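You operate a simulated robot arm through the tools that you are given. There is no shell and no other tool. Be economical: measure what you need, move in short steps, check, and stop when the job is done.

You are at the controls of a simulated two-armed robot. One attempt, no reset.

JOB
Screw the lid back on the jar with the orange lid. Take the small teal box and put it in the green bowl. Fetch the small yellow box and set it in the orange bowl. Fetch the green tablet from the end of the picnic table by the washer and set it on the top of the drawer chest. Put the blue peg from the end of the picnic table by the washer on the top of the drawer chest. Shut the glass-lid washer drawer. Put the white yellow-cap bottle on the middle board of the wooden shelf unit. Take the blue soap on the top of the picnic table and put it away on the top board of the cream shelves. Take the white peg from the counter top and put it on the washer end of the table. Take the small soap box and put it on the basin tiles. Put the blue wrapped block on the top of the shoe rack away on the top of the tiled table. Put the carton marked "Detergent" from the top of the shoe rack on the clear end of the tiled table and the carton labelled "Soap" on the top of the spinner lid. Pull the middle drawer open. The order is free. Set down upright: white yellow-cap bottle, small soap box, carton.

Only the result counts: the job must be done as asked and must still hold three seconds after the hand-in. Knocking over, shifting, dropping, spilling or breaking anything else fails it. A push-on lid holds only when it is set on centred and level and pressed home; a screw cap is set on level and turned clockwise until tight.

ROBOT AND FRAMES
Two 7-joint arms with fingered hands on one trunk, on a base that drives. Base frame: it is fixed to the floor where the robot stands at the start and does not move with it; the origin is under the middle of the robot, x ahead of it, y to its left, z up. Units: mm, rad, N and s.
The left shoulder is at the start at [20, 123, 1201], the right one opposite. Places, roughly: basin tiles [-400, 2400, 700]; blue peg (5x3x9 cm) [1000, 3800, 800]; blue soap (9x6x4 cm) [2500, 4500, 800]; blue wrapped block (3x3x3 cm) [4200, 1200, 900]; blue-cap carton, green-cap carton, purple-cap cart [4000, 1250, 1000]; clear end of the tiled table (57x25 cm) [540, 240, 800]; glass-lid washer drawer [700, 4300, 900]; green bowl (24x23x8 cm) [3900, 3300, 300]; green tablet (4x4x3 cm) [1000, 3900, 800]; jar with the orange lid (8x8x15 cm) [500, 200, 900]; middle board of the wooden shelf unit [-1100, 800, 800]; middle drawer [2900, 4700, 500]; orange bowl (20x19x9 cm) [3900, 3100, 300]; small soap box [3750, 2750, 1000]; small teal box (5x9x4 cm) [400, 200, 500]; small yellow box (5x9x4 cm) [400, 200, 500]; top board of the cream shelves (59x21 cm) [-460, 1300, 760]; top of the drawer chest (23x26 cm) [4100, 2660, 1040]; top of the spinner lid [4100, 4000, 1100]; top of the tiled table [500, 600, 800]; washer end of the table [1100, 4000, 800]; white peg (5x3x9 cm) [3800, 4300, 900]; white yellow-cap bottle [2000, 3750, 750]. Payload 2.4 kg a hand.
Tool frame (each hand has its own): the origin (TCP) lies between the finger pads and is the grasp point; the fingertips stand 17 mm ahead of it; z points along the fingers, y is the line along which they close. The gripper opens to 88 mm. The gripper's body begins 47 mm behind the TCP. The gripper is a hand of 3 fingers: y runs from the thumb to the fingers, the wrist lies at [0, 0, -165] in the tool frame, and closing takes about 1.5 s.
Orientation is told as [roll, pitch, yaw] about the base's x, y, z axes, in that order, counted from this pose: with the fingers straight down and closing along the base's y, the tool's x points along the base's -x, its y along +y and its z along -z.

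CONTROLS
- The arms move only by the tool send_rows. It takes "left_plan", "right_plan" or both (then of equal length, played together; a hand with none holds still); each is a list of rows, each a list of 6 numbers: the shift along the tool's x, y, z in mm, then the turn, a rotation vector about the tool's x, y, z in rad. In form: [[tx, ty, tz, rx, ry, rz], ...]. A call has 1 to 8 rows; each row is the pose to reach, as a shift and turn from the pose commanded when the call began, along the tool's axes at that moment. "left_claw" and "right_claw" are, for a hand that has rows, the opening in per cent of the stroke, from 0 (shut) to 100 (fully open), set as the call begins (left out, the last holds). Rows are played at 5 a second. More than 50 mm and 0.15 rad between two rows, or a gripper value outside its range, and nothing of the call is played. A pose out of reach is approached as far as the arm can. The call stops where the force on the tool passes 40 N (or 10 N more than at its start, if that is more) or the arm is blocked; 0.2 s more then pass. Each finger travels about 45 mm/s and halts on what it meets, pressing with about 23 N; the grip force reading is that of the motor and also rises with nothing between the fingers. The clock runs only during rows and for 0.2 s after the last one: add rows that repeat a pose to give the fingers time. It gives the time, the measured TCP pose, the force on the tool (base axes), the opening and the grip force at its end, in the units of the frame above (readings bear some noise), with the torque about the TCP (base axes, N m) and any sound that the robot's microphone picked up.
- Cameras (640 x 400 px; columns grow to the right, rows downward): "scene" is now at [43.1, 28.3, 1646.8]; the picture's right is [0.42, -0.91, 0.00], its down [-0.76, -0.35, -0.55] and it looks along [0.50, 0.23, -0.84] (base axes); focal length 285 px, centre (320, 200). "left" rides on the left gripper at [-52, 4, -66] in its tool frame; the picture's right is [-0.08, -1.00, 0.00], its down [0.78, -0.07, -0.62] and it looks along [0.62, -0.05, 0.78] (tool axes); focal length 243 px, centre (320, 200). "right" rides on the right gripper at [52, 4, -66] in its tool frame; the picture's right is [-0.08, 1.00, 0.00], its down [-0.78, -0.07, -0.62] and it looks along [-0.62, -0.05, 0.78] (tool axes); focal length 243 px, centre (320, 200). There is no depth. A picture from a camera that has moved, and an enlarged one, comes with that camera's place and axes in the base frame and with its lens.
- get_image(camera): a new picture of that camera. The clock stands still meanwhile.
- raise_lower(by): slides the trunk up (or, below 0, down) by that many mm; the arms and the scene camera ride with it, the base frame stays. It gives what a move gives, with no picture.
- base_move(legs): drives the robot by 1 to 6 legs, each [ahead, left, turn to the left] in mm, mm and rad, along the robot's own axes; the way and the turn of a leg run together, so that a leg with both is an arc; at most 1500 mm and 3.142 rad a leg. The arms and the cameras ride along, it lands a little off, and it stops where it bumps. It gives what a move gives.
- curl_fingers(finger1, finger2, thumb_bend, hand): sets how far each is bent, from 0 (flat) to 1 (curled in); at 0.3 the hand is open as for a grip, at 0.7 the pads meet at the TCP. One left out holds its place. A second passes; each finger stops where it meets its share of the squeeze, and holds until it gets a number again. A gripper value or a shape takes the hand back. It gives what a move gives, with no picture; readings hold the bend of each and the force on the fingers (four entries, about 0 where the hand has none), thumb and palm.
- preshape(shape, hand): the hand has 3 fingers and takes this shape, open, in about a second: jaw (thumb against the fingers, like two jaws); tri (thumb and two fingers); tip (a fingertip pinch); poke (one finger out to press); point (the index stretched); flat (the hand flat); cup (the hand cupped); fist (a fist). The gripper value then closes the fingers along that shape, each until it touches; the sizes above hold for jaw. It gives what a move gives, with no picture.
- turn_head(pan, tilt): turns the head with the scene camera to pan (to the left, within 2.094 rad either way) and tilt (down, from -0.506 to 1.204), counted from straight ahead of the robot. It gives what a move gives.
- close_up(camera, box): a new picture of the part [left, top, right, bottom] of that camera's present view, enlarged. The clock stands still meanwhile.
- hand_in(): hands the job in; it is judged then, once.

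Work in short steps. Places have to be worked out from the pictures, the camera data and where the tool is seen: move nearer, look again, correct. Check each grasp and each placing, and mend what went wrong. You have 577 turns and 370 pictures in all, those below and enlarged ones among them. Open the grippers and draw the arms clear of the work before you hand the job in, unless the task says otherwise; then end with one line.

The tools are called after ">>>" by a JSON object that holds its "fn" and its "kwargs". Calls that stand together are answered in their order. send_rows: Moves the arms, as the interface text tells. Its arguments: {"type":"object","properties":{"left_plan":{"type":"array","items":{"type":"array","items":{"type":"number"}}},"left_claw":{"type":"number"},"right_plan":{"type":"array","items":{"type":"array","items":{"type":"number"}}},"right_claw":{"type":"number"}},"required":[]} The other tools are called the same way: raise_lower (by) slides the trunk up or down; preshape (shape, hand) gives the hand a shape; curl_fingers (finger1, finger2, thumb_bend, hand) moves the fingers one by one; base_move (legs) drives the base; turn_head (pan, tilt) turns the head that bears the scene camera; get_image (camera) takes a picture; close_up (camera, box) takes an enlarged picture of a part of a camera's view; hand_in () hands the job in.

At the start:

```text
time_s: 0.0
left_ee_pos: [226.7, 234.6, 1147.1]
left_ee_rot: [-0.001, 0.001, -0.001]
left_wrist_force: [1.0, -0.3, -0.4]
left_torque: [0.04, -0.02, 0.01]
left_width: 87.8
left_grasp_force: 0.0
left_shape: jaw
left_bend: [0.3, 0.3, 0.3]
left_finger forces: [0.0, 0.0, 0.1, 0.0, 0.1, 0.1]
right_ee_pos: [222.4, 39.0, 1188.2]
right_ee_rot: [0.0, 0.0, 0.001]
right_wrist_force: [0.1, 0.3, 0.0]
right_torque: [-0.02, -0.03, 0.02]
right_width: 87.7
right_grasp_force: 0.0
right_shape: jaw
right_bend: [0.3, 0.3, 0.3]
right_finger forces: [0.1, 0.1, 0.1, 0.0, 0.0, 0.0]
trunk travel left (down, up): [-414.0, 416.0]
robot x, y, heading: [-6.6, 2.1, -0.004]
head pan, tilt: [0.438, 0.99]
```

scene: 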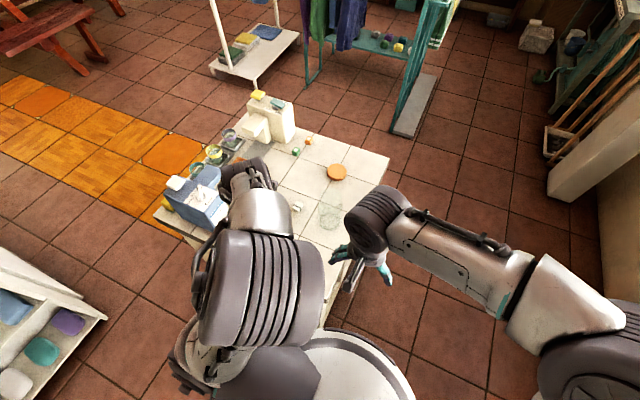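
right: 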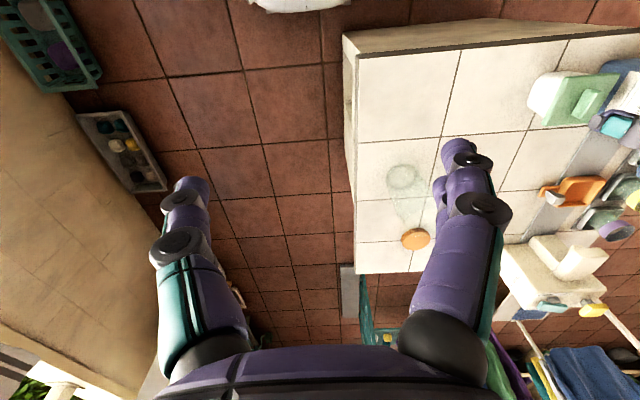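
left: 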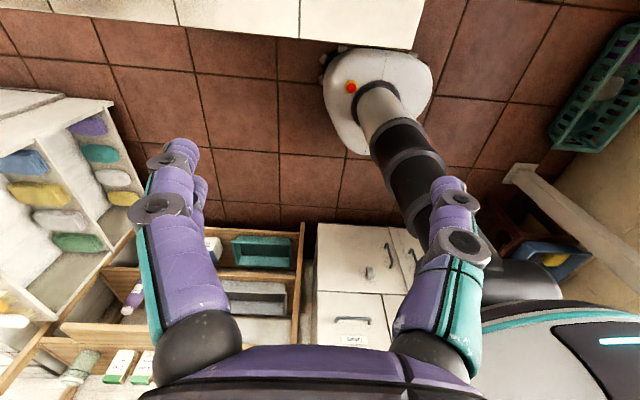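

I'll begin by looking over the workspace from the head camera, near table first.

>>> {"fn": "turn_head", "kwargs": {"pan": 0.3, "tilt": 0.7}}

>>> {"fn": "get_image", "kwargs": {"camera": "scene"}}

```text
time_s: 0.8
left_ee_pos: [226.9, 232.6, 1145.8]
left_ee_rot: [0.0, 0.001, -0.001]
left_wrist_force: [-0.3, 0.1, 0.4]
left_torque: [-0.01, 0.02, -0.02]
left_width: 88.0
left_grasp_force: 0.1
left_shape: jaw
left_bend: [0.3, 0.3, 0.3]
left_finger forces: [0.0, 0.0, 0.0, 0.0, 0.0, 0.0]
right_ee_pos: [222.7, 38.6, 1187.4]
right_ee_rot: [-0.001, 0.0, 0.0]
right_wrist_force: [-0.2, -0.3, -0.6]
right_torque: [0.0, 0.01, 0.01]
right_width: 87.8
right_grasp_force: 0.0
right_shape: jaw
right_bend: [0.3, 0.3, 0.3]
right_finger forces: [0.1, 0.0, 0.0, 0.1, 0.1, 0.0]
trunk travel left (down, up): [-414.0, 416.0]
robot x, y, heading: [-3.4, -1.4, 0.001]
head pan, tilt: [0.3, 0.7]
```

```text
366 pictures are left
camera scene: at [60.7, 23.6, 1669.4], right [0.3, -0.96, 0.0], down [-0.62, -0.19, -0.76], along [0.73, 0.23, -0.64], focal length 285 px, centre (320, 200)
```

scene: 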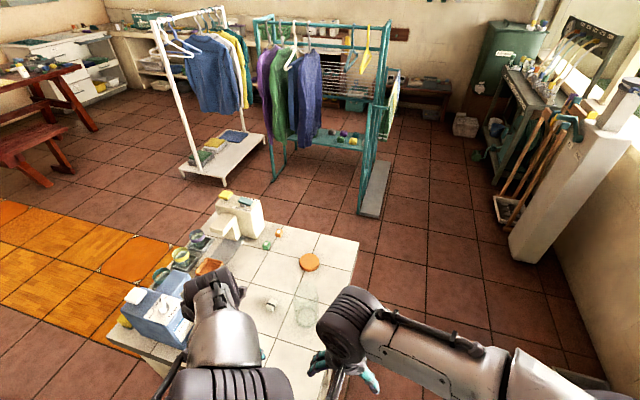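

A long job across a big room; I survey it to the left with the head.

>>> {"fn": "turn_head", "kwargs": {"pan": 1.1, "tilt": 0.4}}

>>> {"fn": "get_image", "kwargs": {"camera": "scene"}}

>>> {"fn": "turn_head", "kwargs": {"pan": 2.09, "tilt": 0.5}}

>>> {"fn": "get_image", "kwargs": {"camera": "scene"}}

>>> {"fn": "turn_head", "kwargs": {"pan": 0.3, "tilt": 0.25}}

>>> {"fn": "get_image", "kwargs": {"camera": "scene"}}

```text
time_s: 1.9
left_ee_pos: [227.5, 233.3, 1147.2]
left_ee_rot: [-0.001, 0.0, -0.001]
left_wrist_force: [-0.6, 0.2, 0.5]
left_torque: [0.02, -0.02, 0.02]
left_width: 87.9
left_grasp_force: 0.0
left_shape: jaw
left_bend: [0.3, 0.3, 0.3]
left_finger forces: [0.1, 0.1, 0.0, 0.0, 0.0, 0.0]
right_ee_pos: [222.1, 38.4, 1188.3]
right_ee_rot: [-0.001, 0.001, 0.001]
right_wrist_force: [-0.4, -0.7, 0.8]
right_torque: [-0.01, 0.0, 0.01]
right_width: 88.1
right_grasp_force: 0.0
right_shape: jaw
right_bend: [0.3, 0.3, 0.3]
right_finger forces: [0.1, 0.1, 0.0, 0.1, 0.0, 0.0]
trunk travel left (down, up): [-414.0, 416.0]
robot x, y, heading: [0.1, -0.8, 0.001]
head pan, tilt: [1.1, 0.4]
```

```text
365 pictures are left
camera scene: at [21.6, 81.0, 1696.3], right [0.89, -0.45, 0.0], down [-0.18, -0.35, -0.92], along [0.42, 0.82, -0.39], focal length 285 px, centre (320, 200)
```

scene: 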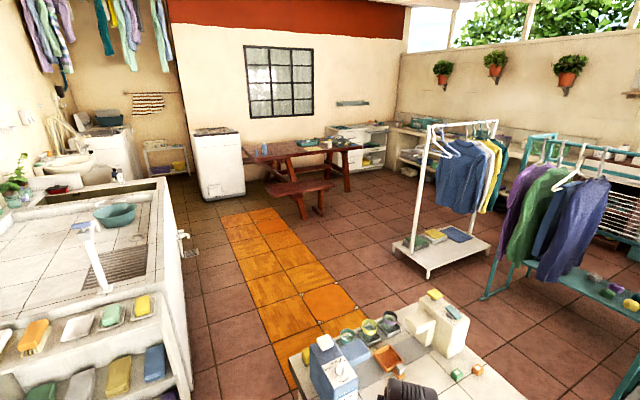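

```text
time_s: 3.2
left_ee_pos: [226.9, 233.1, 1146.4]
left_ee_rot: [0.0, 0.0, 0.0]
left_wrist_force: [-0.8, -0.1, -0.2]
left_torque: [-0.02, 0.0, 0.03]
left_width: 87.7
left_grasp_force: 0.0
left_shape: jaw
left_bend: [0.3, 0.3, 0.3]
left_finger forces: [0.0, 0.0, 0.0, 0.0, 0.0, 0.1]
right_ee_pos: [223.9, 39.8, 1188.6]
right_ee_rot: [0.0, -0.001, -0.001]
right_wrist_force: [0.1, -0.3, 0.3]
right_torque: [-0.03, -0.03, -0.01]
right_width: 87.9
right_grasp_force: 0.0
right_shape: jaw
right_bend: [0.3, 0.3, 0.3]
right_finger forces: [0.0, 0.1, 0.0, 0.1, 0.0, 0.0]
trunk travel left (down, up): [-414.0, 416.0]
robot x, y, heading: [-2.9, 3.2, 0.0]
head pan, tilt: [2.089, 0.499]
```

```text
364 pictures are left
camera scene: at [-65.5, 77.5, 1687.2], right [0.87, 0.49, 0.0], down [0.24, -0.42, -0.88], along [-0.43, 0.76, -0.48], focal length 285 px, centre (320, 200)
```

scene: 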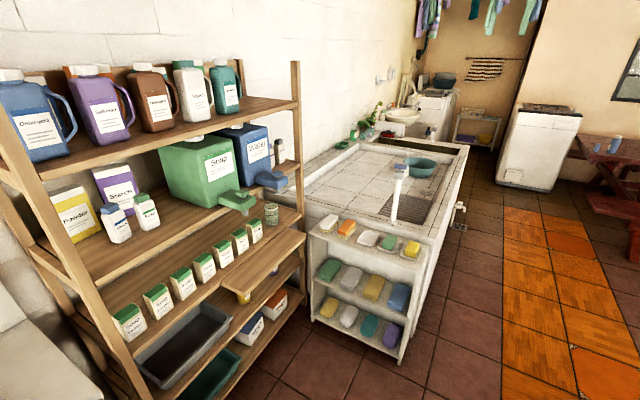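

```text
time_s: 5.0
left_ee_pos: [226.9, 233.4, 1146.0]
left_ee_rot: [0.0, 0.0, 0.001]
left_wrist_force: [0.0, 0.1, 0.5]
left_torque: [-0.01, 0.03, -0.01]
left_width: 87.9
left_grasp_force: 0.0
left_shape: jaw
left_bend: [0.3, 0.3, 0.3]
left_finger forces: [0.0, 0.0, 0.0, 0.0, 0.0, 0.0]
right_ee_pos: [222.8, 38.7, 1188.9]
right_ee_rot: [-0.002, -0.001, 0.001]
right_wrist_force: [0.5, 0.5, 0.6]
right_torque: [0.02, -0.05, -0.04]
right_width: 88.1
right_grasp_force: 0.1
right_shape: jaw
right_bend: [0.3, 0.3, 0.3]
right_finger forces: [0.0, 0.1, 0.0, 0.0, 0.0, 0.1]
trunk travel left (down, up): [-414.0, 416.0]
robot x, y, heading: [-3.1, 3.9, -0.001]
head pan, tilt: [0.3, 0.25]
```

```text
363 pictures are left
camera scene: at [68.7, 26.1, 1710.3], right [0.3, -0.96, 0.0], down [-0.24, -0.07, -0.97], along [0.93, 0.29, -0.25], focal length 285 px, centre (320, 200)
```

scene: 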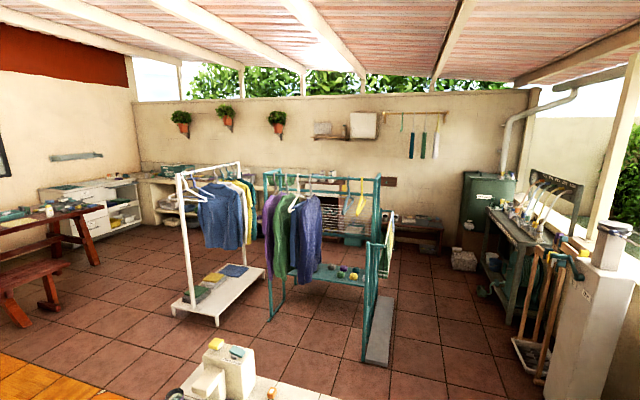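

I check behind-right and look under the tiled table using the hand cameras.

>>> {"fn": "turn_head", "kwargs": {"pan": -2.09, "tilt": 0.6}}

>>> {"fn": "get_image", "kwargs": {"camera": "scene"}}

>>> {"fn": "turn_head", "kwargs": {"pan": 0.3, "tilt": 1.1}}

>>> {"fn": "get_image", "kwargs": {"camera": "scene"}}

```text
time_s: 7.2
left_ee_pos: [226.7, 233.4, 1144.6]
left_ee_rot: [0.001, 0.001, -0.001]
left_wrist_force: [0.1, -0.1, -0.6]
left_torque: [-0.01, 0.0, 0.01]
left_width: 88.0
left_grasp_force: 0.1
left_shape: jaw
left_bend: [0.3, 0.3, 0.3]
left_finger forces: [0.1, 0.1, 0.0, 0.1, 0.0, 0.0]
right_ee_pos: [221.7, 38.5, 1188.0]
right_ee_rot: [0.002, 0.0, 0.001]
right_wrist_force: [-0.4, 0.4, -0.7]
right_torque: [-0.01, 0.03, 0.0]
right_width: 88.2
right_grasp_force: 0.2
right_shape: jaw
right_bend: [0.3, 0.3, 0.3]
right_finger forces: [0.0, 0.0, 0.0, 0.0, 0.0, 0.1]
trunk travel left (down, up): [-414.0, 416.0]
robot x, y, heading: [1.1, 0.6, -0.003]
head pan, tilt: [-2.089, 0.6]
```

```text
362 pictures are left
camera scene: at [-64.3, -78.4, 1678.1], right [-0.87, 0.49, 0.0], down [0.28, 0.49, -0.83], along [-0.41, -0.72, -0.56], focal length 285 px, centre (320, 200)
```

scene: 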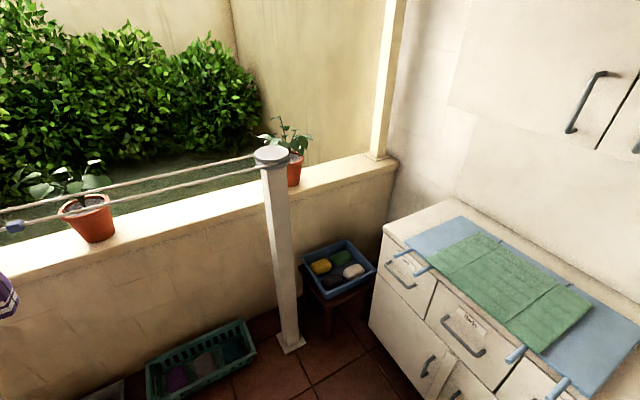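

```text
time_s: 9.3
left_ee_pos: [227.6, 233.3, 1146.1]
left_ee_rot: [-0.002, 0.0, 0.0]
left_wrist_force: [0.2, 0.9, 0.9]
left_torque: [0.01, 0.01, -0.01]
left_width: 88.0
left_grasp_force: 0.0
left_shape: jaw
left_bend: [0.3, 0.3, 0.3]
left_finger forces: [0.1, 0.0, 0.0, 0.0, 0.1, 0.0]
right_ee_pos: [222.7, 38.5, 1189.1]
right_ee_rot: [0.0, 0.0, 0.0]
right_wrist_force: [-0.3, -0.1, 0.0]
right_torque: [-0.02, 0.01, -0.01]
right_width: 87.9
right_grasp_force: 0.1
right_shape: jaw
right_bend: [0.3, 0.3, 0.3]
right_finger forces: [0.0, 0.0, 0.1, 0.0, 0.0, 0.0]
trunk travel left (down, up): [-414.0, 416.0]
robot x, y, heading: [-1.7, -0.9, -0.001]
head pan, tilt: [0.3, 1.1]
```

```text
361 pictures are left
camera scene: at [39.8, 17.1, 1639.5], right [0.3, -0.96, 0.0], down [-0.85, -0.26, -0.45], along [0.43, 0.13, -0.89], focal length 285 px, centre (320, 200)
```

scene: 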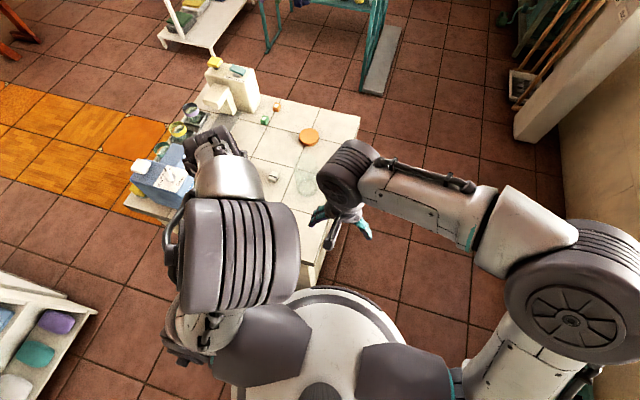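

The jar stands near the table's right edge (y≈85), so I'll come around to that side and face +y.

>>> {"fn": "base_move", "kwargs": {"legs": [[0, -450, 0], [490, 0, 0], [0, 0, 1.571]]}}

>>> {"fn": "turn_head", "kwargs": {"pan": 0, "tilt": 0.85}}

>>> {"fn": "get_image", "kwargs": {"camera": "scene"}}

```text
time_s: 18.4
left_ee_pos: [260.0, -222.5, 1146.4]
left_ee_rot: [0.001, 0.0, 1.57]
left_wrist_force: [0.5, 0.1, 0.0]
left_torque: [0.0, -0.01, -0.02]
left_width: 88.0
left_grasp_force: 0.0
left_shape: jaw
left_bend: [0.3, 0.3, 0.3]
left_finger forces: [0.2, 0.0, 0.0, 0.0, 0.0, 0.0]
right_ee_pos: [453.9, -228.1, 1187.6]
right_ee_rot: [-0.001, 0.0, 1.569]
right_wrist_force: [-0.2, 0.4, 0.2]
right_torque: [-0.02, 0.02, 0.01]
right_width: 88.0
right_grasp_force: 0.0
right_shape: jaw
right_bend: [0.3, 0.3, 0.3]
right_finger forces: [0.1, 0.1, 0.0, 0.0, 0.1, 0.0]
trunk travel left (down, up): [-414.0, 416.0]
robot x, y, heading: [491.8, -451.6, 1.574]
head pan, tilt: [0.3, 1.1]
```

```text
time_s: 19.2
left_ee_pos: [259.6, -222.1, 1146.6]
left_ee_rot: [0.0, 0.0, 1.57]
left_wrist_force: [-0.9, -0.2, -0.7]
left_torque: [0.02, -0.01, -0.02]
left_width: 87.7
left_grasp_force: 0.1
left_shape: jaw
left_bend: [0.3, 0.3, 0.3]
left_finger forces: [0.1, 0.0, 0.0, 0.0, 0.0, 0.0]
right_ee_pos: [453.3, -228.0, 1188.2]
right_ee_rot: [0.0, -0.002, 1.57]
right_wrist_force: [0.7, 0.5, -0.5]
right_torque: [-0.02, 0.01, 0.0]
right_width: 87.9
right_grasp_force: 0.1
right_shape: jaw
right_bend: [0.3, 0.3, 0.3]
right_finger forces: [0.0, 0.1, 0.0, 0.1, 0.0, 0.0]
trunk travel left (down, up): [-414.0, 416.0]
robot x, y, heading: [495.8, -447.6, 1.572]
head pan, tilt: [0.0, 0.85]
```

```text
360 pictures are left
camera scene: at [491.6, -393.4, 1657.2], right [1.0, 0.0, 0.0], down [0.0, -0.75, -0.66], along [0.0, 0.66, -0.75], focal length 285 px, centre (320, 200)
```

scene: 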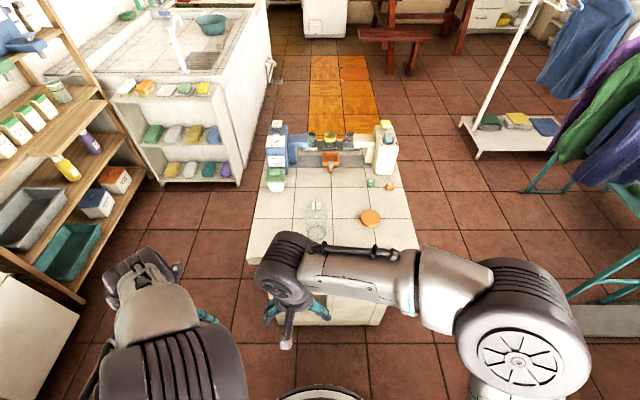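

I zoom in on the jar and lid.

>>> {"fn": "close_up", "kwargs": {"camera": "scene", "box": [240, 110, 440, 235]}}

>>> {"fn": "close_up", "kwargs": {"camera": "scene", "box": [240, 230, 440, 355]}}

>>> {"fn": "get_image", "kwargs": {"camera": "left"}}

```text
3.20 times, centred on (340, 172) of scene
camera zoom: at [491.6, -393.4, 1657.2], right [1.0, 0.0, 0.0], down [0.0, -0.75, -0.66], along [0.0, 0.66, -0.75], focal length 912 px, centre (256, 288)
```

zoom: 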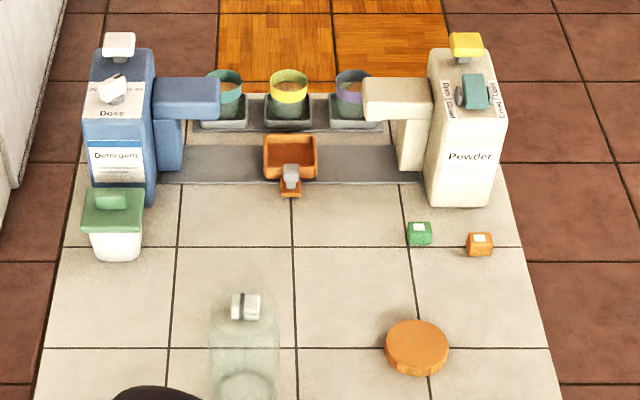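

```text
3.20 times, centred on (340, 292) of scene
camera zoom: at [491.6, -393.4, 1657.2], right [1.0, 0.0, 0.0], down [0.0, -0.75, -0.66], along [0.0, 0.66, -0.75], focal length 912 px, centre (256, -96)
```

zoom: 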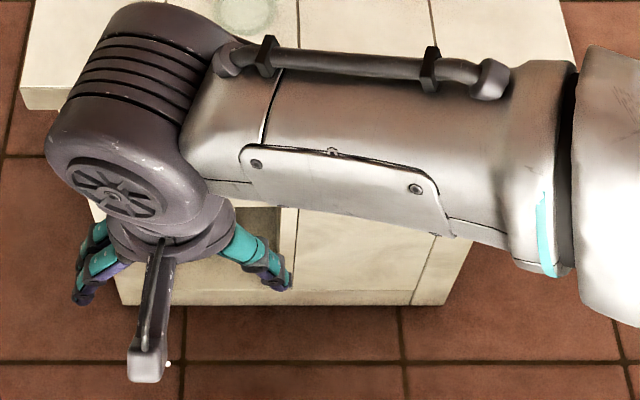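

```text
357 pictures are left
camera left: at [254.4, -170.6, 1212.7], right [1.0, 0.08, 0.0], down [0.06, -0.78, 0.62], along [0.05, -0.62, -0.78], focal length 243 px, centre (320, 200)
```

left: 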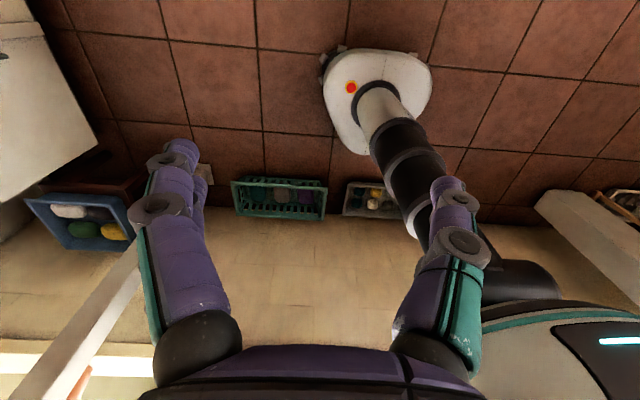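

The cabinet has an open compartment on this side (likely holding the teal/yellow boxes). I drive closer and view the jar with the right-hand camera.

>>> {"fn": "base_move", "kwargs": {"legs": [[300, 0, 0]]}}

>>> {"fn": "get_image", "kwargs": {"camera": "right"}}

>>> {"fn": "get_image", "kwargs": {"camera": "left"}}

```text
time_s: 21.2
left_ee_pos: [260.3, 82.0, 1144.9]
left_ee_rot: [0.0, 0.002, 1.568]
left_wrist_force: [-0.6, 0.5, 0.5]
left_torque: [0.0, 0.01, 0.01]
left_width: 87.9
left_grasp_force: 0.1
left_shape: jaw
left_bend: [0.3, 0.3, 0.3]
left_finger forces: [0.0, 0.0, 0.0, 0.0, 0.0, 0.0]
right_ee_pos: [456.6, 75.3, 1186.9]
right_ee_rot: [0.0, 0.0, 1.568]
right_wrist_force: [0.2, 0.4, -0.1]
right_torque: [0.02, 0.01, 0.0]
right_width: 87.8
right_grasp_force: 0.1
right_shape: jaw
right_bend: [0.3, 0.3, 0.3]
right_finger forces: [0.1, 0.0, 0.0, 0.0, 0.0, 0.1]
trunk travel left (down, up): [-414.0, 416.0]
robot x, y, heading: [490.5, -145.2, 1.568]
head pan, tilt: [0.0, 0.85]
```

```text
356 pictures are left
camera right: at [451.1, 23.8, 1253.8], right [-1.0, 0.09, 0.0], down [0.07, 0.78, 0.62], along [0.05, 0.62, -0.78], focal length 243 px, centre (320, 200)
```

right: 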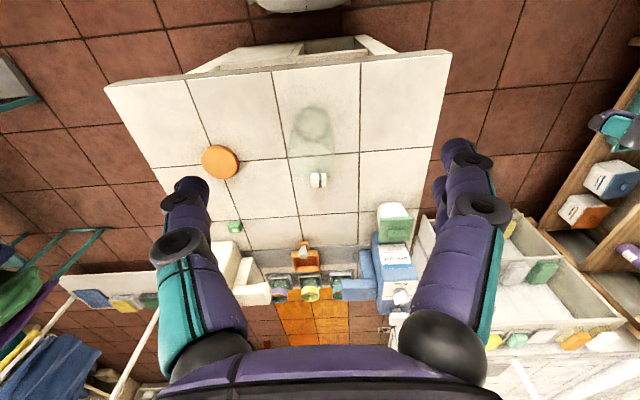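

```text
355 pictures are left
camera left: at [256.0, 133.9, 1212.5], right [1.0, 0.08, 0.0], down [0.06, -0.78, 0.62], along [0.05, -0.62, -0.78], focal length 243 px, centre (320, 200)
```

left: 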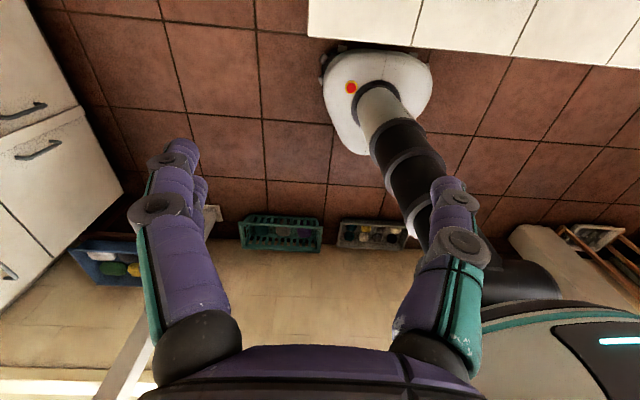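

Jar at about (478,203), lid at (676,252), a small white cube at (479,329). I move so the right hand can reach the lid, and lower the trunk some.

>>> {"fn": "base_move", "kwargs": {"legs": [[0, -80, 0], [75, 0, 0]]}}

>>> {"fn": "raise_lower", "kwargs": {"by": -150}}

>>> {"fn": "get_image", "kwargs": {"camera": "scene"}}

```text
time_s: 23.0
left_ee_pos: [342.0, 135.5, 1145.8]
left_ee_rot: [-0.001, -0.001, 1.565]
left_wrist_force: [-0.1, -0.3, -0.3]
left_torque: [0.0, 0.03, 0.0]
left_width: 88.0
left_grasp_force: 0.1
left_shape: jaw
left_bend: [0.3, 0.3, 0.3]
left_finger forces: [0.0, 0.0, 0.1, 0.0, 0.1, 0.0]
right_ee_pos: [537.1, 130.3, 1189.0]
right_ee_rot: [0.004, -0.001, 1.561]
right_wrist_force: [-0.1, -1.3, -0.1]
right_torque: [0.04, 0.0, -0.02]
right_width: 88.2
right_grasp_force: 0.1
right_shape: jaw
right_bend: [0.3, 0.3, 0.3]
right_finger forces: [0.0, 0.0, 0.0, 0.1, 0.0, 0.0]
trunk travel left (down, up): [-414.0, 416.0]
robot x, y, heading: [575.1, -89.6, 1.569]
head pan, tilt: [0.0, 0.85]
stopped in leg 2: the robot was blocked; the commanded pose is now the measured one
```

```text
time_s: 24.8
left_ee_pos: [343.4, 138.0, 996.4]
left_ee_rot: [0.0, 0.001, 1.565]
left_wrist_force: [0.5, 0.2, 0.3]
left_torque: [-0.03, 0.01, -0.01]
left_width: 87.8
left_grasp_force: 0.2
left_shape: jaw
left_bend: [0.3, 0.3, 0.3]
left_finger forces: [0.0, 0.0, 0.0, 0.0, 0.1, 0.0]
right_ee_pos: [537.0, 131.9, 1038.6]
right_ee_rot: [-0.001, -0.001, 1.561]
right_wrist_force: [0.1, 0.3, -0.7]
right_torque: [-0.02, 0.01, 0.02]
right_width: 87.7
right_grasp_force: 0.1
right_shape: jaw
right_bend: [0.3, 0.3, 0.3]
right_finger forces: [0.1, 0.1, 0.0, 0.0, 0.0, 0.0]
trunk travel left (down, up): [-264.0, 566.0]
robot x, y, heading: [574.9, -93.8, 1.567]
head pan, tilt: [0.0, 0.85]
```

```text
354 pictures are left
camera scene: at [573.7, -34.2, 1507.3], right [1.0, -0.01, 0.0], down [-0.01, -0.75, -0.66], along [0.0, 0.66, -0.75], focal length 285 px, centre (320, 200)
```

scene: 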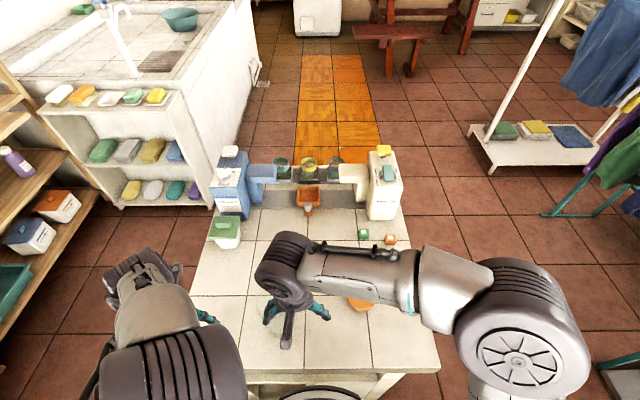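

The base butted the cabinet lightly at axis y≈-92. I test the right arm's reach toward the lid at height.

>>> {"fn": "send_rows", "kwargs": {"right_plan": [[-30, -35, 0, 0, 0, 0], [-60, -70, 0, 0, 0, 0], [-90, -105, 0, 0, 0, 0], [-120, -139, 0, 0, 0, 0], [-120, -139, 0, 0, 0, 0]]}}

>>> {"fn": "get_image", "kwargs": {"camera": "right"}}

>>> {"fn": "get_image", "kwargs": {"camera": "scene"}}

```text
time_s: 26.0
left_ee_pos: [342.7, 137.8, 996.7]
left_ee_rot: [0.002, 0.0, 1.564]
left_wrist_force: [-0.5, 0.2, -0.2]
left_torque: [-0.01, -0.01, 0.02]
left_width: 87.7
left_grasp_force: 0.1
left_shape: jaw
left_bend: [0.3, 0.3, 0.3]
left_finger forces: [0.0, 0.0, 0.0, 0.0, 0.1, 0.0]
right_ee_pos: [677.4, 250.2, 1038.6]
right_ee_rot: [-0.001, 0.002, 1.565]
right_wrist_force: [0.1, 0.1, 0.7]
right_torque: [0.01, 0.02, -0.02]
right_width: 87.9
right_grasp_force: 0.0
right_shape: jaw
right_bend: [0.3, 0.3, 0.3]
right_finger forces: [0.1, 0.1, 0.0, 0.1, 0.0, 0.1]
trunk travel left (down, up): [-264.0, 566.0]
robot x, y, heading: [571.9, -91.6, 1.563]
head pan, tilt: [0.0, 0.85]
```

```text
353 pictures are left
camera right: at [671.9, 198.0, 1104.0], right [-1.0, 0.09, 0.0], down [0.07, 0.78, 0.62], along [0.06, 0.62, -0.78], focal length 243 px, centre (320, 200)
```

right: 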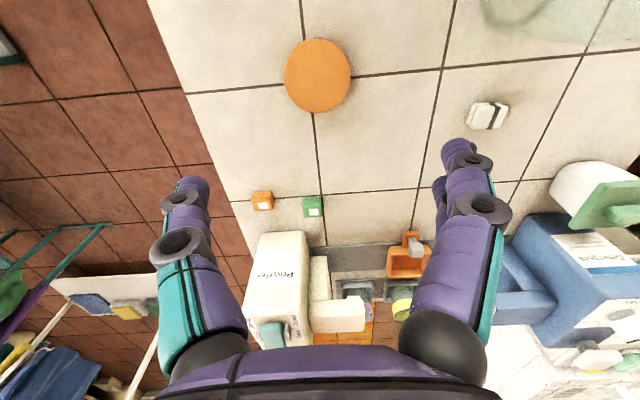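

```text
352 pictures are left
camera scene: at [573.6, -34.2, 1507.2], right [1.0, -0.01, 0.0], down [-0.01, -0.75, -0.66], along [0.0, 0.66, -0.75], focal length 285 px, centre (320, 200)
```

scene: 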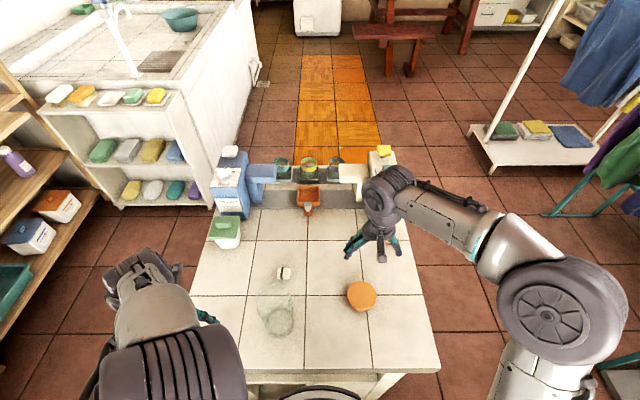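

Reach is good. Lid centre ≈ (679,255), ~72 mm wide. I descend over it toward TCP z≈825.

>>> {"fn": "send_rows", "kwargs": {"right_plan": [[-4, -1, 45, 0, 0, 0], [-4, -1, 90, 0, 0, 0], [-4, -1, 135, 0, 0, 0], [-4, -1, 165, 0, 0, 0], [-4, -1, 165, 0, 0, 0]], "right_claw": 100}}

>>> {"fn": "get_image", "kwargs": {"camera": "right"}}

```text
time_s: 27.2
left_ee_pos: [342.6, 137.7, 996.1]
left_ee_rot: [0.0, 0.0, 1.564]
left_wrist_force: [-0.8, 0.1, 0.0]
left_torque: [0.0, -0.01, 0.0]
left_width: 88.1
left_grasp_force: 0.0
left_shape: jaw
left_bend: [0.3, 0.3, 0.3]
left_finger forces: [0.1, 0.0, 0.0, 0.1, 0.1, 0.0]
right_ee_pos: [680.5, 254.2, 873.7]
right_ee_rot: [0.001, -0.001, 1.565]
right_wrist_force: [-0.3, 0.5, -0.3]
right_torque: [-0.02, -0.01, -0.02]
right_width: 87.7
right_grasp_force: 0.2
right_shape: jaw
right_bend: [0.3, 0.3, 0.3]
right_finger forces: [0.0, 0.0, 0.0, 0.1, 0.0, 0.0]
trunk travel left (down, up): [-264.0, 566.0]
robot x, y, heading: [574.7, -91.7, 1.565]
head pan, tilt: [0.0, 0.85]
```

```text
351 pictures are left
camera right: at [673.2, 202.4, 939.4], right [-1.0, 0.09, 0.0], down [0.07, 0.78, 0.62], along [0.06, 0.62, -0.78], focal length 243 px, centre (320, 200)
```

right: 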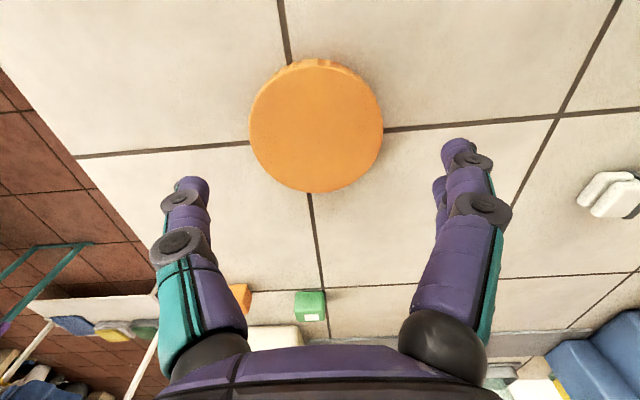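

Well centred. Descend the last 50 mm and close.

>>> {"fn": "send_rows", "kwargs": {"right_plan": [[2, 0, 25, 0, 0, 0], [2, 0, 45, 0, 0, 0], [2, 0, 52, 0, 0, 0], [2, 0, 52, 0, 0, 0]]}}

>>> {"fn": "get_image", "kwargs": {"camera": "right"}}

```text
time_s: 28.2
left_ee_pos: [341.5, 138.5, 996.0]
left_ee_rot: [0.0, -0.001, 1.564]
left_wrist_force: [0.0, -1.0, 0.8]
left_torque: [0.01, -0.02, -0.01]
left_width: 87.7
left_grasp_force: 0.2
left_shape: jaw
left_bend: [0.3, 0.3, 0.3]
left_finger forces: [0.1, 0.0, 0.1, 0.0, 0.0, 0.1]
right_ee_pos: [680.2, 252.6, 820.2]
right_ee_rot: [-0.001, -0.001, 1.563]
right_wrist_force: [-0.3, 1.0, -0.5]
right_torque: [0.0, -0.01, 0.0]
right_width: 87.6
right_grasp_force: 0.1
right_shape: jaw
right_bend: [0.3, 0.3, 0.3]
right_finger forces: [0.0, 0.0, 0.0, 0.0, 0.2, 0.0]
trunk travel left (down, up): [-264.0, 566.0]
robot x, y, heading: [573.7, -89.0, 1.568]
head pan, tilt: [0.0, 0.85]
```

```text
350 pictures are left
camera right: at [673.9, 199.5, 886.7], right [-1.0, 0.09, 0.0], down [0.07, 0.78, 0.62], along [0.06, 0.62, -0.78], focal length 243 px, centre (320, 200)
```

right: 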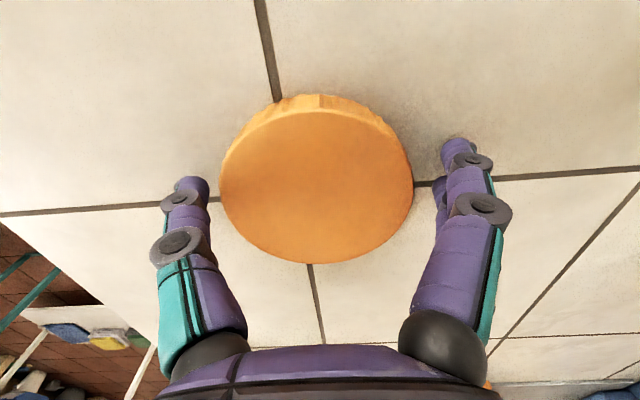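

Lid top is around z≈812; I descend another ~10 mm and close.

>>> {"fn": "send_rows", "kwargs": {"right_plan": [[1, 0, 5, 0, 0, 0], [1, 0, 9, 0, 0, 0], [1, 0, 9, 0, 0, 0]]}}

>>> {"fn": "send_rows", "kwargs": {"right_plan": [[0, 0, 0, 0, 0, 0], [0, 0, 0, 0, 0, 0], [0, 0, 0, 0, 0, 0], [0, 0, 0, 0, 0, 0], [0, 0, 0, 0, 0, 0]], "right_claw": 60}}

>>> {"fn": "get_image", "kwargs": {"camera": "right"}}

```text
time_s: 29.0
left_ee_pos: [342.5, 135.6, 996.6]
left_ee_rot: [0.001, -0.002, 1.563]
left_wrist_force: [0.8, -0.4, -1.0]
left_torque: [0.04, 0.0, -0.02]
left_width: 88.2
left_grasp_force: 0.1
left_shape: jaw
left_bend: [0.3, 0.3, 0.3]
left_finger forces: [0.1, 0.0, 0.1, 0.1, 0.0, 0.0]
right_ee_pos: [678.7, 251.8, 814.0]
right_ee_rot: [0.002, -0.005, 1.562]
right_wrist_force: [7.2, 1.2, 37.7]
right_torque: [-0.02, 0.67, -0.03]
right_width: 87.8
right_grasp_force: 0.0
right_shape: jaw
right_bend: [0.31, 0.3, 0.29]
right_finger forces: [13.8, 11.9, 0.0, 0.0, 12.3, 0.1]
trunk travel left (down, up): [-264.0, 566.0]
robot x, y, heading: [574.7, -89.1, 1.563]
head pan, tilt: [0.0, 0.85]
```

```text
time_s: 29.4
left_ee_pos: [341.3, 135.0, 996.5]
left_ee_rot: [-0.002, 0.0, 1.565]
left_wrist_force: [-0.1, 0.5, -0.3]
left_torque: [0.01, -0.03, -0.03]
left_width: 88.1
left_grasp_force: 0.1
left_shape: jaw
left_bend: [0.3, 0.3, 0.3]
left_finger forces: [0.1, 0.0, 0.0, 0.0, 0.0, 0.0]
right_ee_pos: [677.4, 254.0, 816.9]
right_ee_rot: [0.005, -0.017, 1.562]
right_wrist_force: [0.6, 0.7, 51.8]
right_torque: [-0.11, 0.05, -0.12]
right_width: 66.3
right_grasp_force: 23.2
right_shape: jaw
right_bend: [0.67, 0.63, 0.58]
right_finger forces: [17.8, 17.2, 0.0, 0.0, 31.9, 0.1]
trunk travel left (down, up): [-264.0, 566.0]
robot x, y, heading: [572.1, -90.5, 1.562]
head pan, tilt: [0.0, 0.85]
stopped in row 2 (right hand): the force on the tool passed its limit at 51 N (the readings are from after the stop); the commanded pose is now the measured one
```

```text
349 pictures are left
camera right: at [672.0, 200.0, 881.6], right [-1.0, 0.09, 0.01], down [0.08, 0.77, 0.63], along [0.06, 0.63, -0.77], focal length 243 px, centre (320, 200)
```

right: 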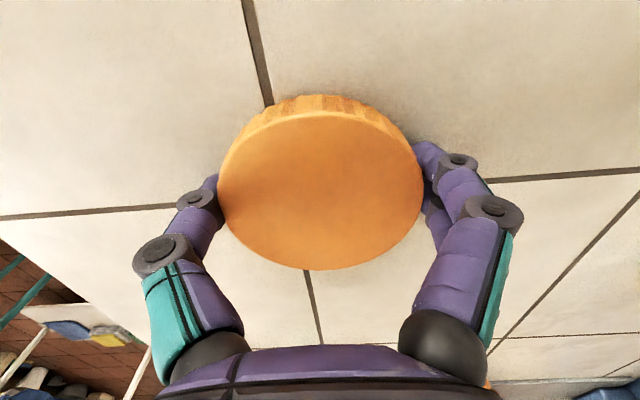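

Gripped the lid (66 mm, 23 N). Lift straight up 200 mm.

>>> {"fn": "send_rows", "kwargs": {"right_plan": [[0, 0, -10, 0, 0, 0], [0, 0, -50, 0, 0, 0], [0, 0, -95, 0, 0, 0], [0, 0, -140, 0, 0, 0], [0, 0, -185, 0, 0, 0], [0, 0, -210, 0, 0, 0], [0, 0, -210, 0, 0, 0]]}}

>>> {"fn": "get_image", "kwargs": {"camera": "right"}}

>>> {"fn": "get_image", "kwargs": {"camera": "scene"}}

```text
time_s: 31.0
left_ee_pos: [341.5, 137.7, 995.4]
left_ee_rot: [0.0, 0.0, 1.565]
left_wrist_force: [-0.4, 0.1, -0.2]
left_torque: [-0.01, 0.01, 0.0]
left_width: 88.0
left_grasp_force: 0.0
left_shape: jaw
left_bend: [0.3, 0.3, 0.3]
left_finger forces: [0.0, 0.1, 0.1, 0.0, 0.0, 0.0]
right_ee_pos: [679.6, 253.3, 1024.3]
right_ee_rot: [0.003, -0.007, 1.563]
right_wrist_force: [-0.3, -0.1, 0.5]
right_torque: [0.01, 0.0, 0.03]
right_width: 66.4
right_grasp_force: 22.5
right_shape: jaw
right_bend: [0.66, 0.63, 0.59]
right_finger forces: [9.8, 11.1, 0.1, 0.0, 20.4, 0.0]
trunk travel left (down, up): [-264.0, 566.0]
robot x, y, heading: [573.5, -92.1, 1.561]
head pan, tilt: [0.0, 0.85]
```

```text
348 pictures are left
camera right: at [674.7, 200.9, 1089.6], right [-1.0, 0.09, 0.0], down [0.07, 0.78, 0.62], along [0.06, 0.62, -0.78], focal length 243 px, centre (320, 200)
```

right: 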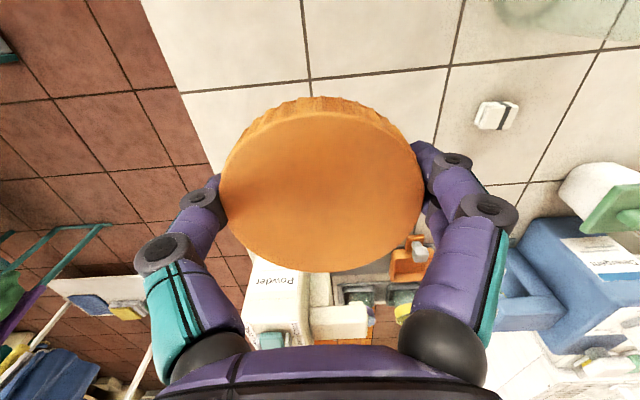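

```text
347 pictures are left
camera scene: at [573.7, -34.1, 1507.2], right [1.0, -0.01, 0.0], down [-0.01, -0.75, -0.66], along [0.0, 0.66, -0.75], focal length 285 px, centre (320, 200)
```

scene: 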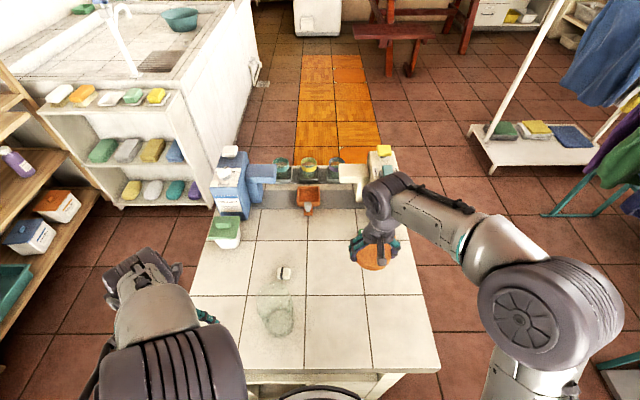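

Lid is held level. Now I zoom on the jar to locate its mouth.

>>> {"fn": "close_up", "kwargs": {"camera": "scene", "box": [230, 255, 326, 345]}}

>>> {"fn": "close_up", "kwargs": {"camera": "left", "box": [320, 0, 640, 200]}}

```text
4.44 times, centred on (278, 300) of scene
camera zoom: at [573.7, -34.1, 1507.2], right [1.0, -0.01, 0.0], down [-0.01, -0.75, -0.66], along [0.0, 0.66, -0.75], focal length 1267 px, centre (507, -244)
```

zoom: 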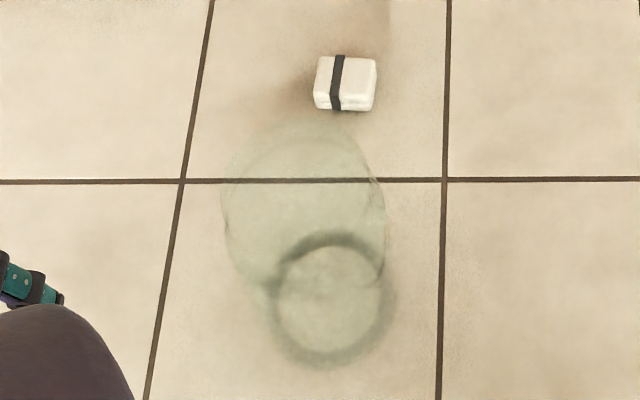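

```text
2.00 times, centred on (480, 100) of left
camera zoom: at [337.6, 189.9, 1062.6], right [1.0, 0.08, 0.0], down [0.06, -0.78, 0.62], along [0.05, -0.62, -0.78], focal length 485 px, centre (0, 400)
```

zoom: 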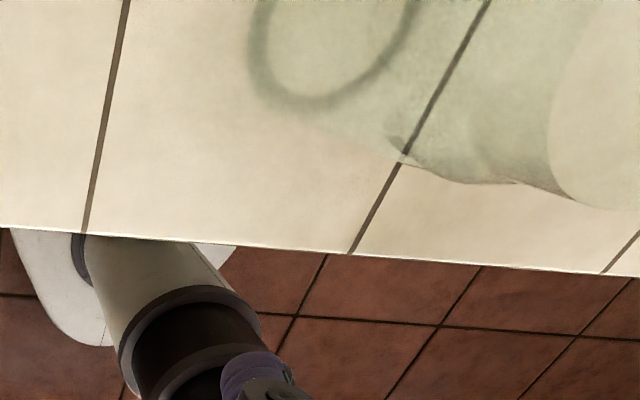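

I swing the left hand over the jar to view its mouth from above.

>>> {"fn": "send_rows", "kwargs": {"left_plan": [[0, 0, -45, 0, 0, 0], [-10, -20, -85, 0, 0, 0], [-30, -60, -90, 0, 0, 0], [-50, -95, -90, 0, 0, 0], [-80, -130, -90, 0, 0, 0], [-80, -130, -90, 0, 0, 0]]}}

>>> {"fn": "get_image", "kwargs": {"camera": "left"}}

```text
time_s: 32.4
left_ee_pos: [473.7, 216.8, 1086.9]
left_ee_rot: [-0.001, 0.002, 1.564]
left_wrist_force: [0.5, 0.1, 1.0]
left_torque: [-0.01, 0.06, 0.03]
left_width: 87.9
left_grasp_force: 0.1
left_shape: jaw
left_bend: [0.3, 0.3, 0.3]
left_finger forces: [0.0, 0.0, 0.0, 0.0, 0.1, 0.0]
left hand out of reach, approached as far as the arm can: row 1, 2, 3, 4
right_ee_pos: [679.6, 254.1, 1023.8]
right_ee_rot: [0.0, -0.006, 1.563]
right_wrist_force: [0.7, 0.3, -0.3]
right_torque: [-0.02, -0.01, -0.01]
right_width: 66.2
right_grasp_force: 22.6
right_shape: jaw
right_bend: [0.66, 0.63, 0.59]
right_finger forces: [9.8, 11.0, 0.0, 0.0, 20.3, 0.0]
trunk travel left (down, up): [-264.0, 566.0]
robot x, y, heading: [573.1, -91.2, 1.568]
head pan, tilt: [0.0, 0.85]
```

```text
344 pictures are left
camera left: at [468.9, 269.1, 1152.5], right [1.0, 0.08, 0.0], down [0.06, -0.78, 0.62], along [0.05, -0.62, -0.78], focal length 243 px, centre (320, 200)
```

left: 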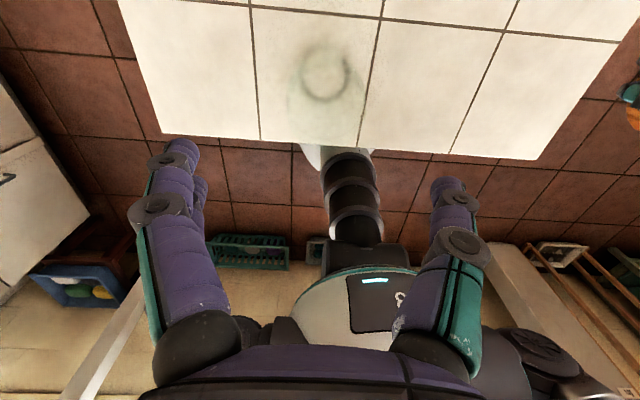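

>>> {"fn": "close_up", "kwargs": {"camera": "left", "box": [256, 20, 400, 140]}}

```text
3.33 times, centred on (328, 80) of left
camera zoom: at [468.9, 269.1, 1152.5], right [1.0, 0.08, 0.0], down [0.06, -0.78, 0.62], along [0.05, -0.62, -0.78], focal length 809 px, centre (293, 600)
```

zoom: 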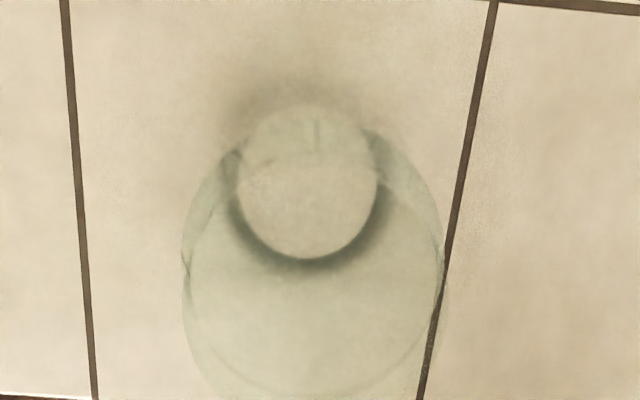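

Jar axis ≈ (480,199), rim z ≈ 915–940. Left hand goes back out of the way, then the right carries the lid over the jar.

>>> {"fn": "send_rows", "kwargs": {"left_plan": [[20, 45, 0, 0, 0, 0], [40, 90, 0, 0, 0, 0], [60, 135, 0, 0, 0, 0], [60, 180, 0, 0, 0, 0], [60, 220, 0, 0, 0, 0]]}}

>>> {"fn": "send_rows", "kwargs": {"right_plan": [[14, 48, 0, 0, 0, 0], [28, 96, 0, 0, 0, 0], [42, 144, 0, 0, 0, 0], [54, 190, 0, 0, 0, 0], [55, 199, 0, 0, 0, 0], [55, 199, 0, 0, 0, 0]]}}

>>> {"fn": "get_image", "kwargs": {"camera": "scene"}}

>>> {"fn": "get_image", "kwargs": {"camera": "right"}}

```text
time_s: 33.6
left_ee_pos: [251.7, 157.4, 1085.4]
left_ee_rot: [0.0, 0.002, 1.564]
left_wrist_force: [-1.1, -0.3, -0.3]
left_torque: [0.0, 0.01, 0.01]
left_width: 87.7
left_grasp_force: 0.1
left_shape: jaw
left_bend: [0.3, 0.3, 0.3]
left_finger forces: [0.0, 0.1, 0.0, 0.0, 0.1, 0.0]
left hand out of reach, approached as far as the arm can: row 1, 2, 3
right_ee_pos: [678.8, 254.2, 1023.6]
right_ee_rot: [0.002, -0.005, 1.561]
right_wrist_force: [0.0, -0.9, 0.1]
right_torque: [0.01, -0.04, 0.02]
right_width: 66.0
right_grasp_force: 22.6
right_shape: jaw
right_bend: [0.66, 0.63, 0.59]
right_finger forces: [9.9, 11.0, 0.0, 0.1, 20.3, 0.0]
trunk travel left (down, up): [-264.0, 566.0]
robot x, y, heading: [574.5, -91.6, 1.563]
head pan, tilt: [0.0, 0.85]
```

```text
time_s: 35.0
left_ee_pos: [252.7, 158.9, 1085.3]
left_ee_rot: [-0.001, 0.001, 1.562]
left_wrist_force: [-0.7, -0.2, -0.7]
left_torque: [0.01, -0.02, -0.03]
left_width: 88.0
left_grasp_force: 0.1
left_shape: jaw
left_bend: [0.3, 0.3, 0.3]
left_finger forces: [0.1, 0.0, 0.1, 0.0, 0.0, 0.0]
right_ee_pos: [481.2, 200.7, 1023.6]
right_ee_rot: [0.003, -0.006, 1.564]
right_wrist_force: [0.0, 0.2, -0.3]
right_torque: [-0.01, 0.03, 0.02]
right_width: 66.2
right_grasp_force: 22.7
right_shape: jaw
right_bend: [0.66, 0.63, 0.59]
right_finger forces: [9.8, 11.0, 0.0, 0.0, 20.2, 0.0]
trunk travel left (down, up): [-264.0, 566.0]
robot x, y, heading: [575.5, -92.5, 1.56]
head pan, tilt: [0.0, 0.85]
```

```text
342 pictures are left
camera scene: at [573.6, -34.1, 1507.2], right [1.0, -0.01, 0.0], down [-0.01, -0.75, -0.66], along [0.0, 0.66, -0.75], focal length 285 px, centre (320, 200)
```

scene: 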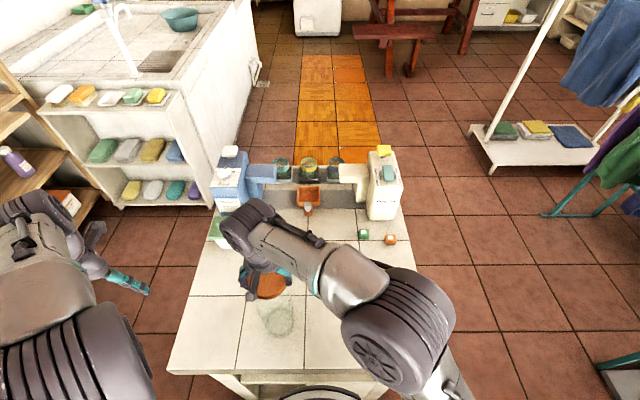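

```text
341 pictures are left
camera right: at [475.2, 146.1, 1089.3], right [-1.0, 0.09, 0.0], down [0.07, 0.78, 0.62], along [0.06, 0.62, -0.78], focal length 243 px, centre (320, 200)
```

right: 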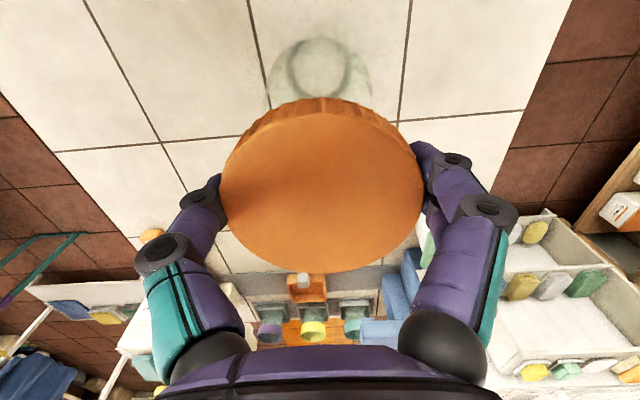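

Now descend to just above the rim estimate.

>>> {"fn": "send_rows", "kwargs": {"right_plan": [[2, 0, 30, 0, 0, 0], [2, 0, 50, 0, 0, 0], [2, 0, 60, 0, 0, 0], [2, 0, 60, 0, 0, 0]]}}

>>> {"fn": "close_up", "kwargs": {"camera": "scene", "box": [215, 240, 335, 340]}}

>>> {"fn": "get_image", "kwargs": {"camera": "right"}}

```text
time_s: 36.0
left_ee_pos: [253.1, 158.6, 1085.1]
left_ee_rot: [0.0, 0.001, 1.565]
left_wrist_force: [-0.2, 0.4, -0.3]
left_torque: [0.04, 0.02, 0.0]
left_width: 88.0
left_grasp_force: 0.1
left_shape: jaw
left_bend: [0.3, 0.3, 0.3]
left_finger forces: [0.0, 0.0, 0.0, 0.1, 0.0, 0.0]
right_ee_pos: [481.1, 197.3, 964.6]
right_ee_rot: [0.002, -0.004, 1.563]
right_wrist_force: [0.4, 0.4, 0.3]
right_torque: [0.02, 0.0, 0.0]
right_width: 66.3
right_grasp_force: 22.9
right_shape: jaw
right_bend: [0.66, 0.63, 0.59]
right_finger forces: [9.9, 10.9, 0.1, 0.0, 20.2, 0.0]
trunk travel left (down, up): [-264.0, 566.0]
robot x, y, heading: [575.3, -89.0, 1.559]
head pan, tilt: [0.0, 0.85]
```

```text
4.00 times, centred on (275, 290) of scene
camera zoom: at [573.5, -34.1, 1507.2], right [1.0, -0.01, 0.0], down [-0.01, -0.75, -0.66], along [0.0, 0.66, -0.75], focal length 1141 px, centre (500, -160)
```

zoom: 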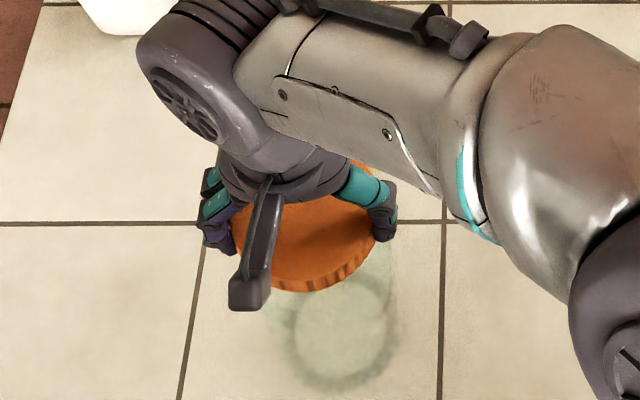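

```text
339 pictures are left
camera right: at [474.7, 143.7, 1029.9], right [-1.0, 0.09, 0.0], down [0.07, 0.78, 0.62], along [0.06, 0.62, -0.78], focal length 243 px, centre (320, 200)
```

right: 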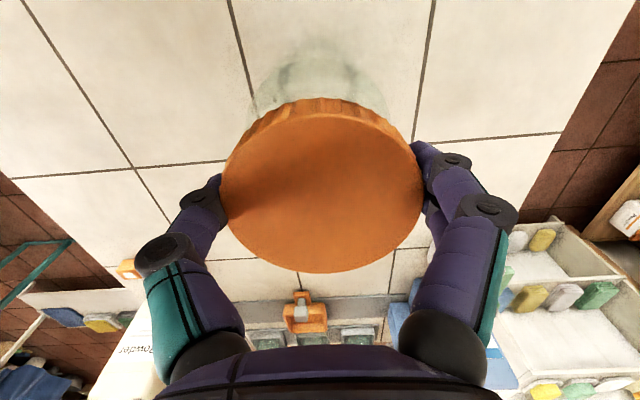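

Descend slowly onto the rim in 4–5 mm rows.

>>> {"fn": "send_rows", "kwargs": {"right_plan": [[0, 0, 5, 0, 0, 0], [0, 0, 10, 0, 0, 0], [0, 0, 14, 0, 0, 0], [0, 0, 18, 0, 0, 0], [0, 0, 22, 0, 0, 0], [0, 0, 26, 0, 0, 0], [0, 0, 30, 0, 0, 0], [0, 0, 34, 0, 0, 0]]}}

```text
time_s: 37.5
left_ee_pos: [254.1, 156.2, 1086.2]
left_ee_rot: [-0.001, -0.002, 1.564]
left_wrist_force: [0.0, 1.1, 0.2]
left_torque: [0.0, 0.02, -0.02]
left_width: 87.8
left_grasp_force: 0.1
left_shape: jaw
left_bend: [0.3, 0.3, 0.3]
left_finger forces: [0.0, 0.1, 0.0, 0.0, 0.0, 0.1]
right_ee_pos: [478.9, 196.1, 940.3]
right_ee_rot: [0.01, -0.009, 1.561]
right_wrist_force: [2.5, -5.9, 27.8]
right_torque: [-0.06, -0.17, 0.01]
right_width: 61.6
right_grasp_force: 23.7
right_shape: jaw
right_bend: [0.71, 0.71, 0.61]
right_finger forces: [10.5, 11.6, 0.0, 0.0, 24.5, 0.1]
trunk travel left (down, up): [-264.0, 566.0]
robot x, y, heading: [571.8, -90.4, 1.564]
head pan, tilt: [0.0, 0.85]
stopped in row 7 (right hand): the force on the tool passed its limit at 42 N (the readings are from after the stop); the commanded pose is now the measured one
```

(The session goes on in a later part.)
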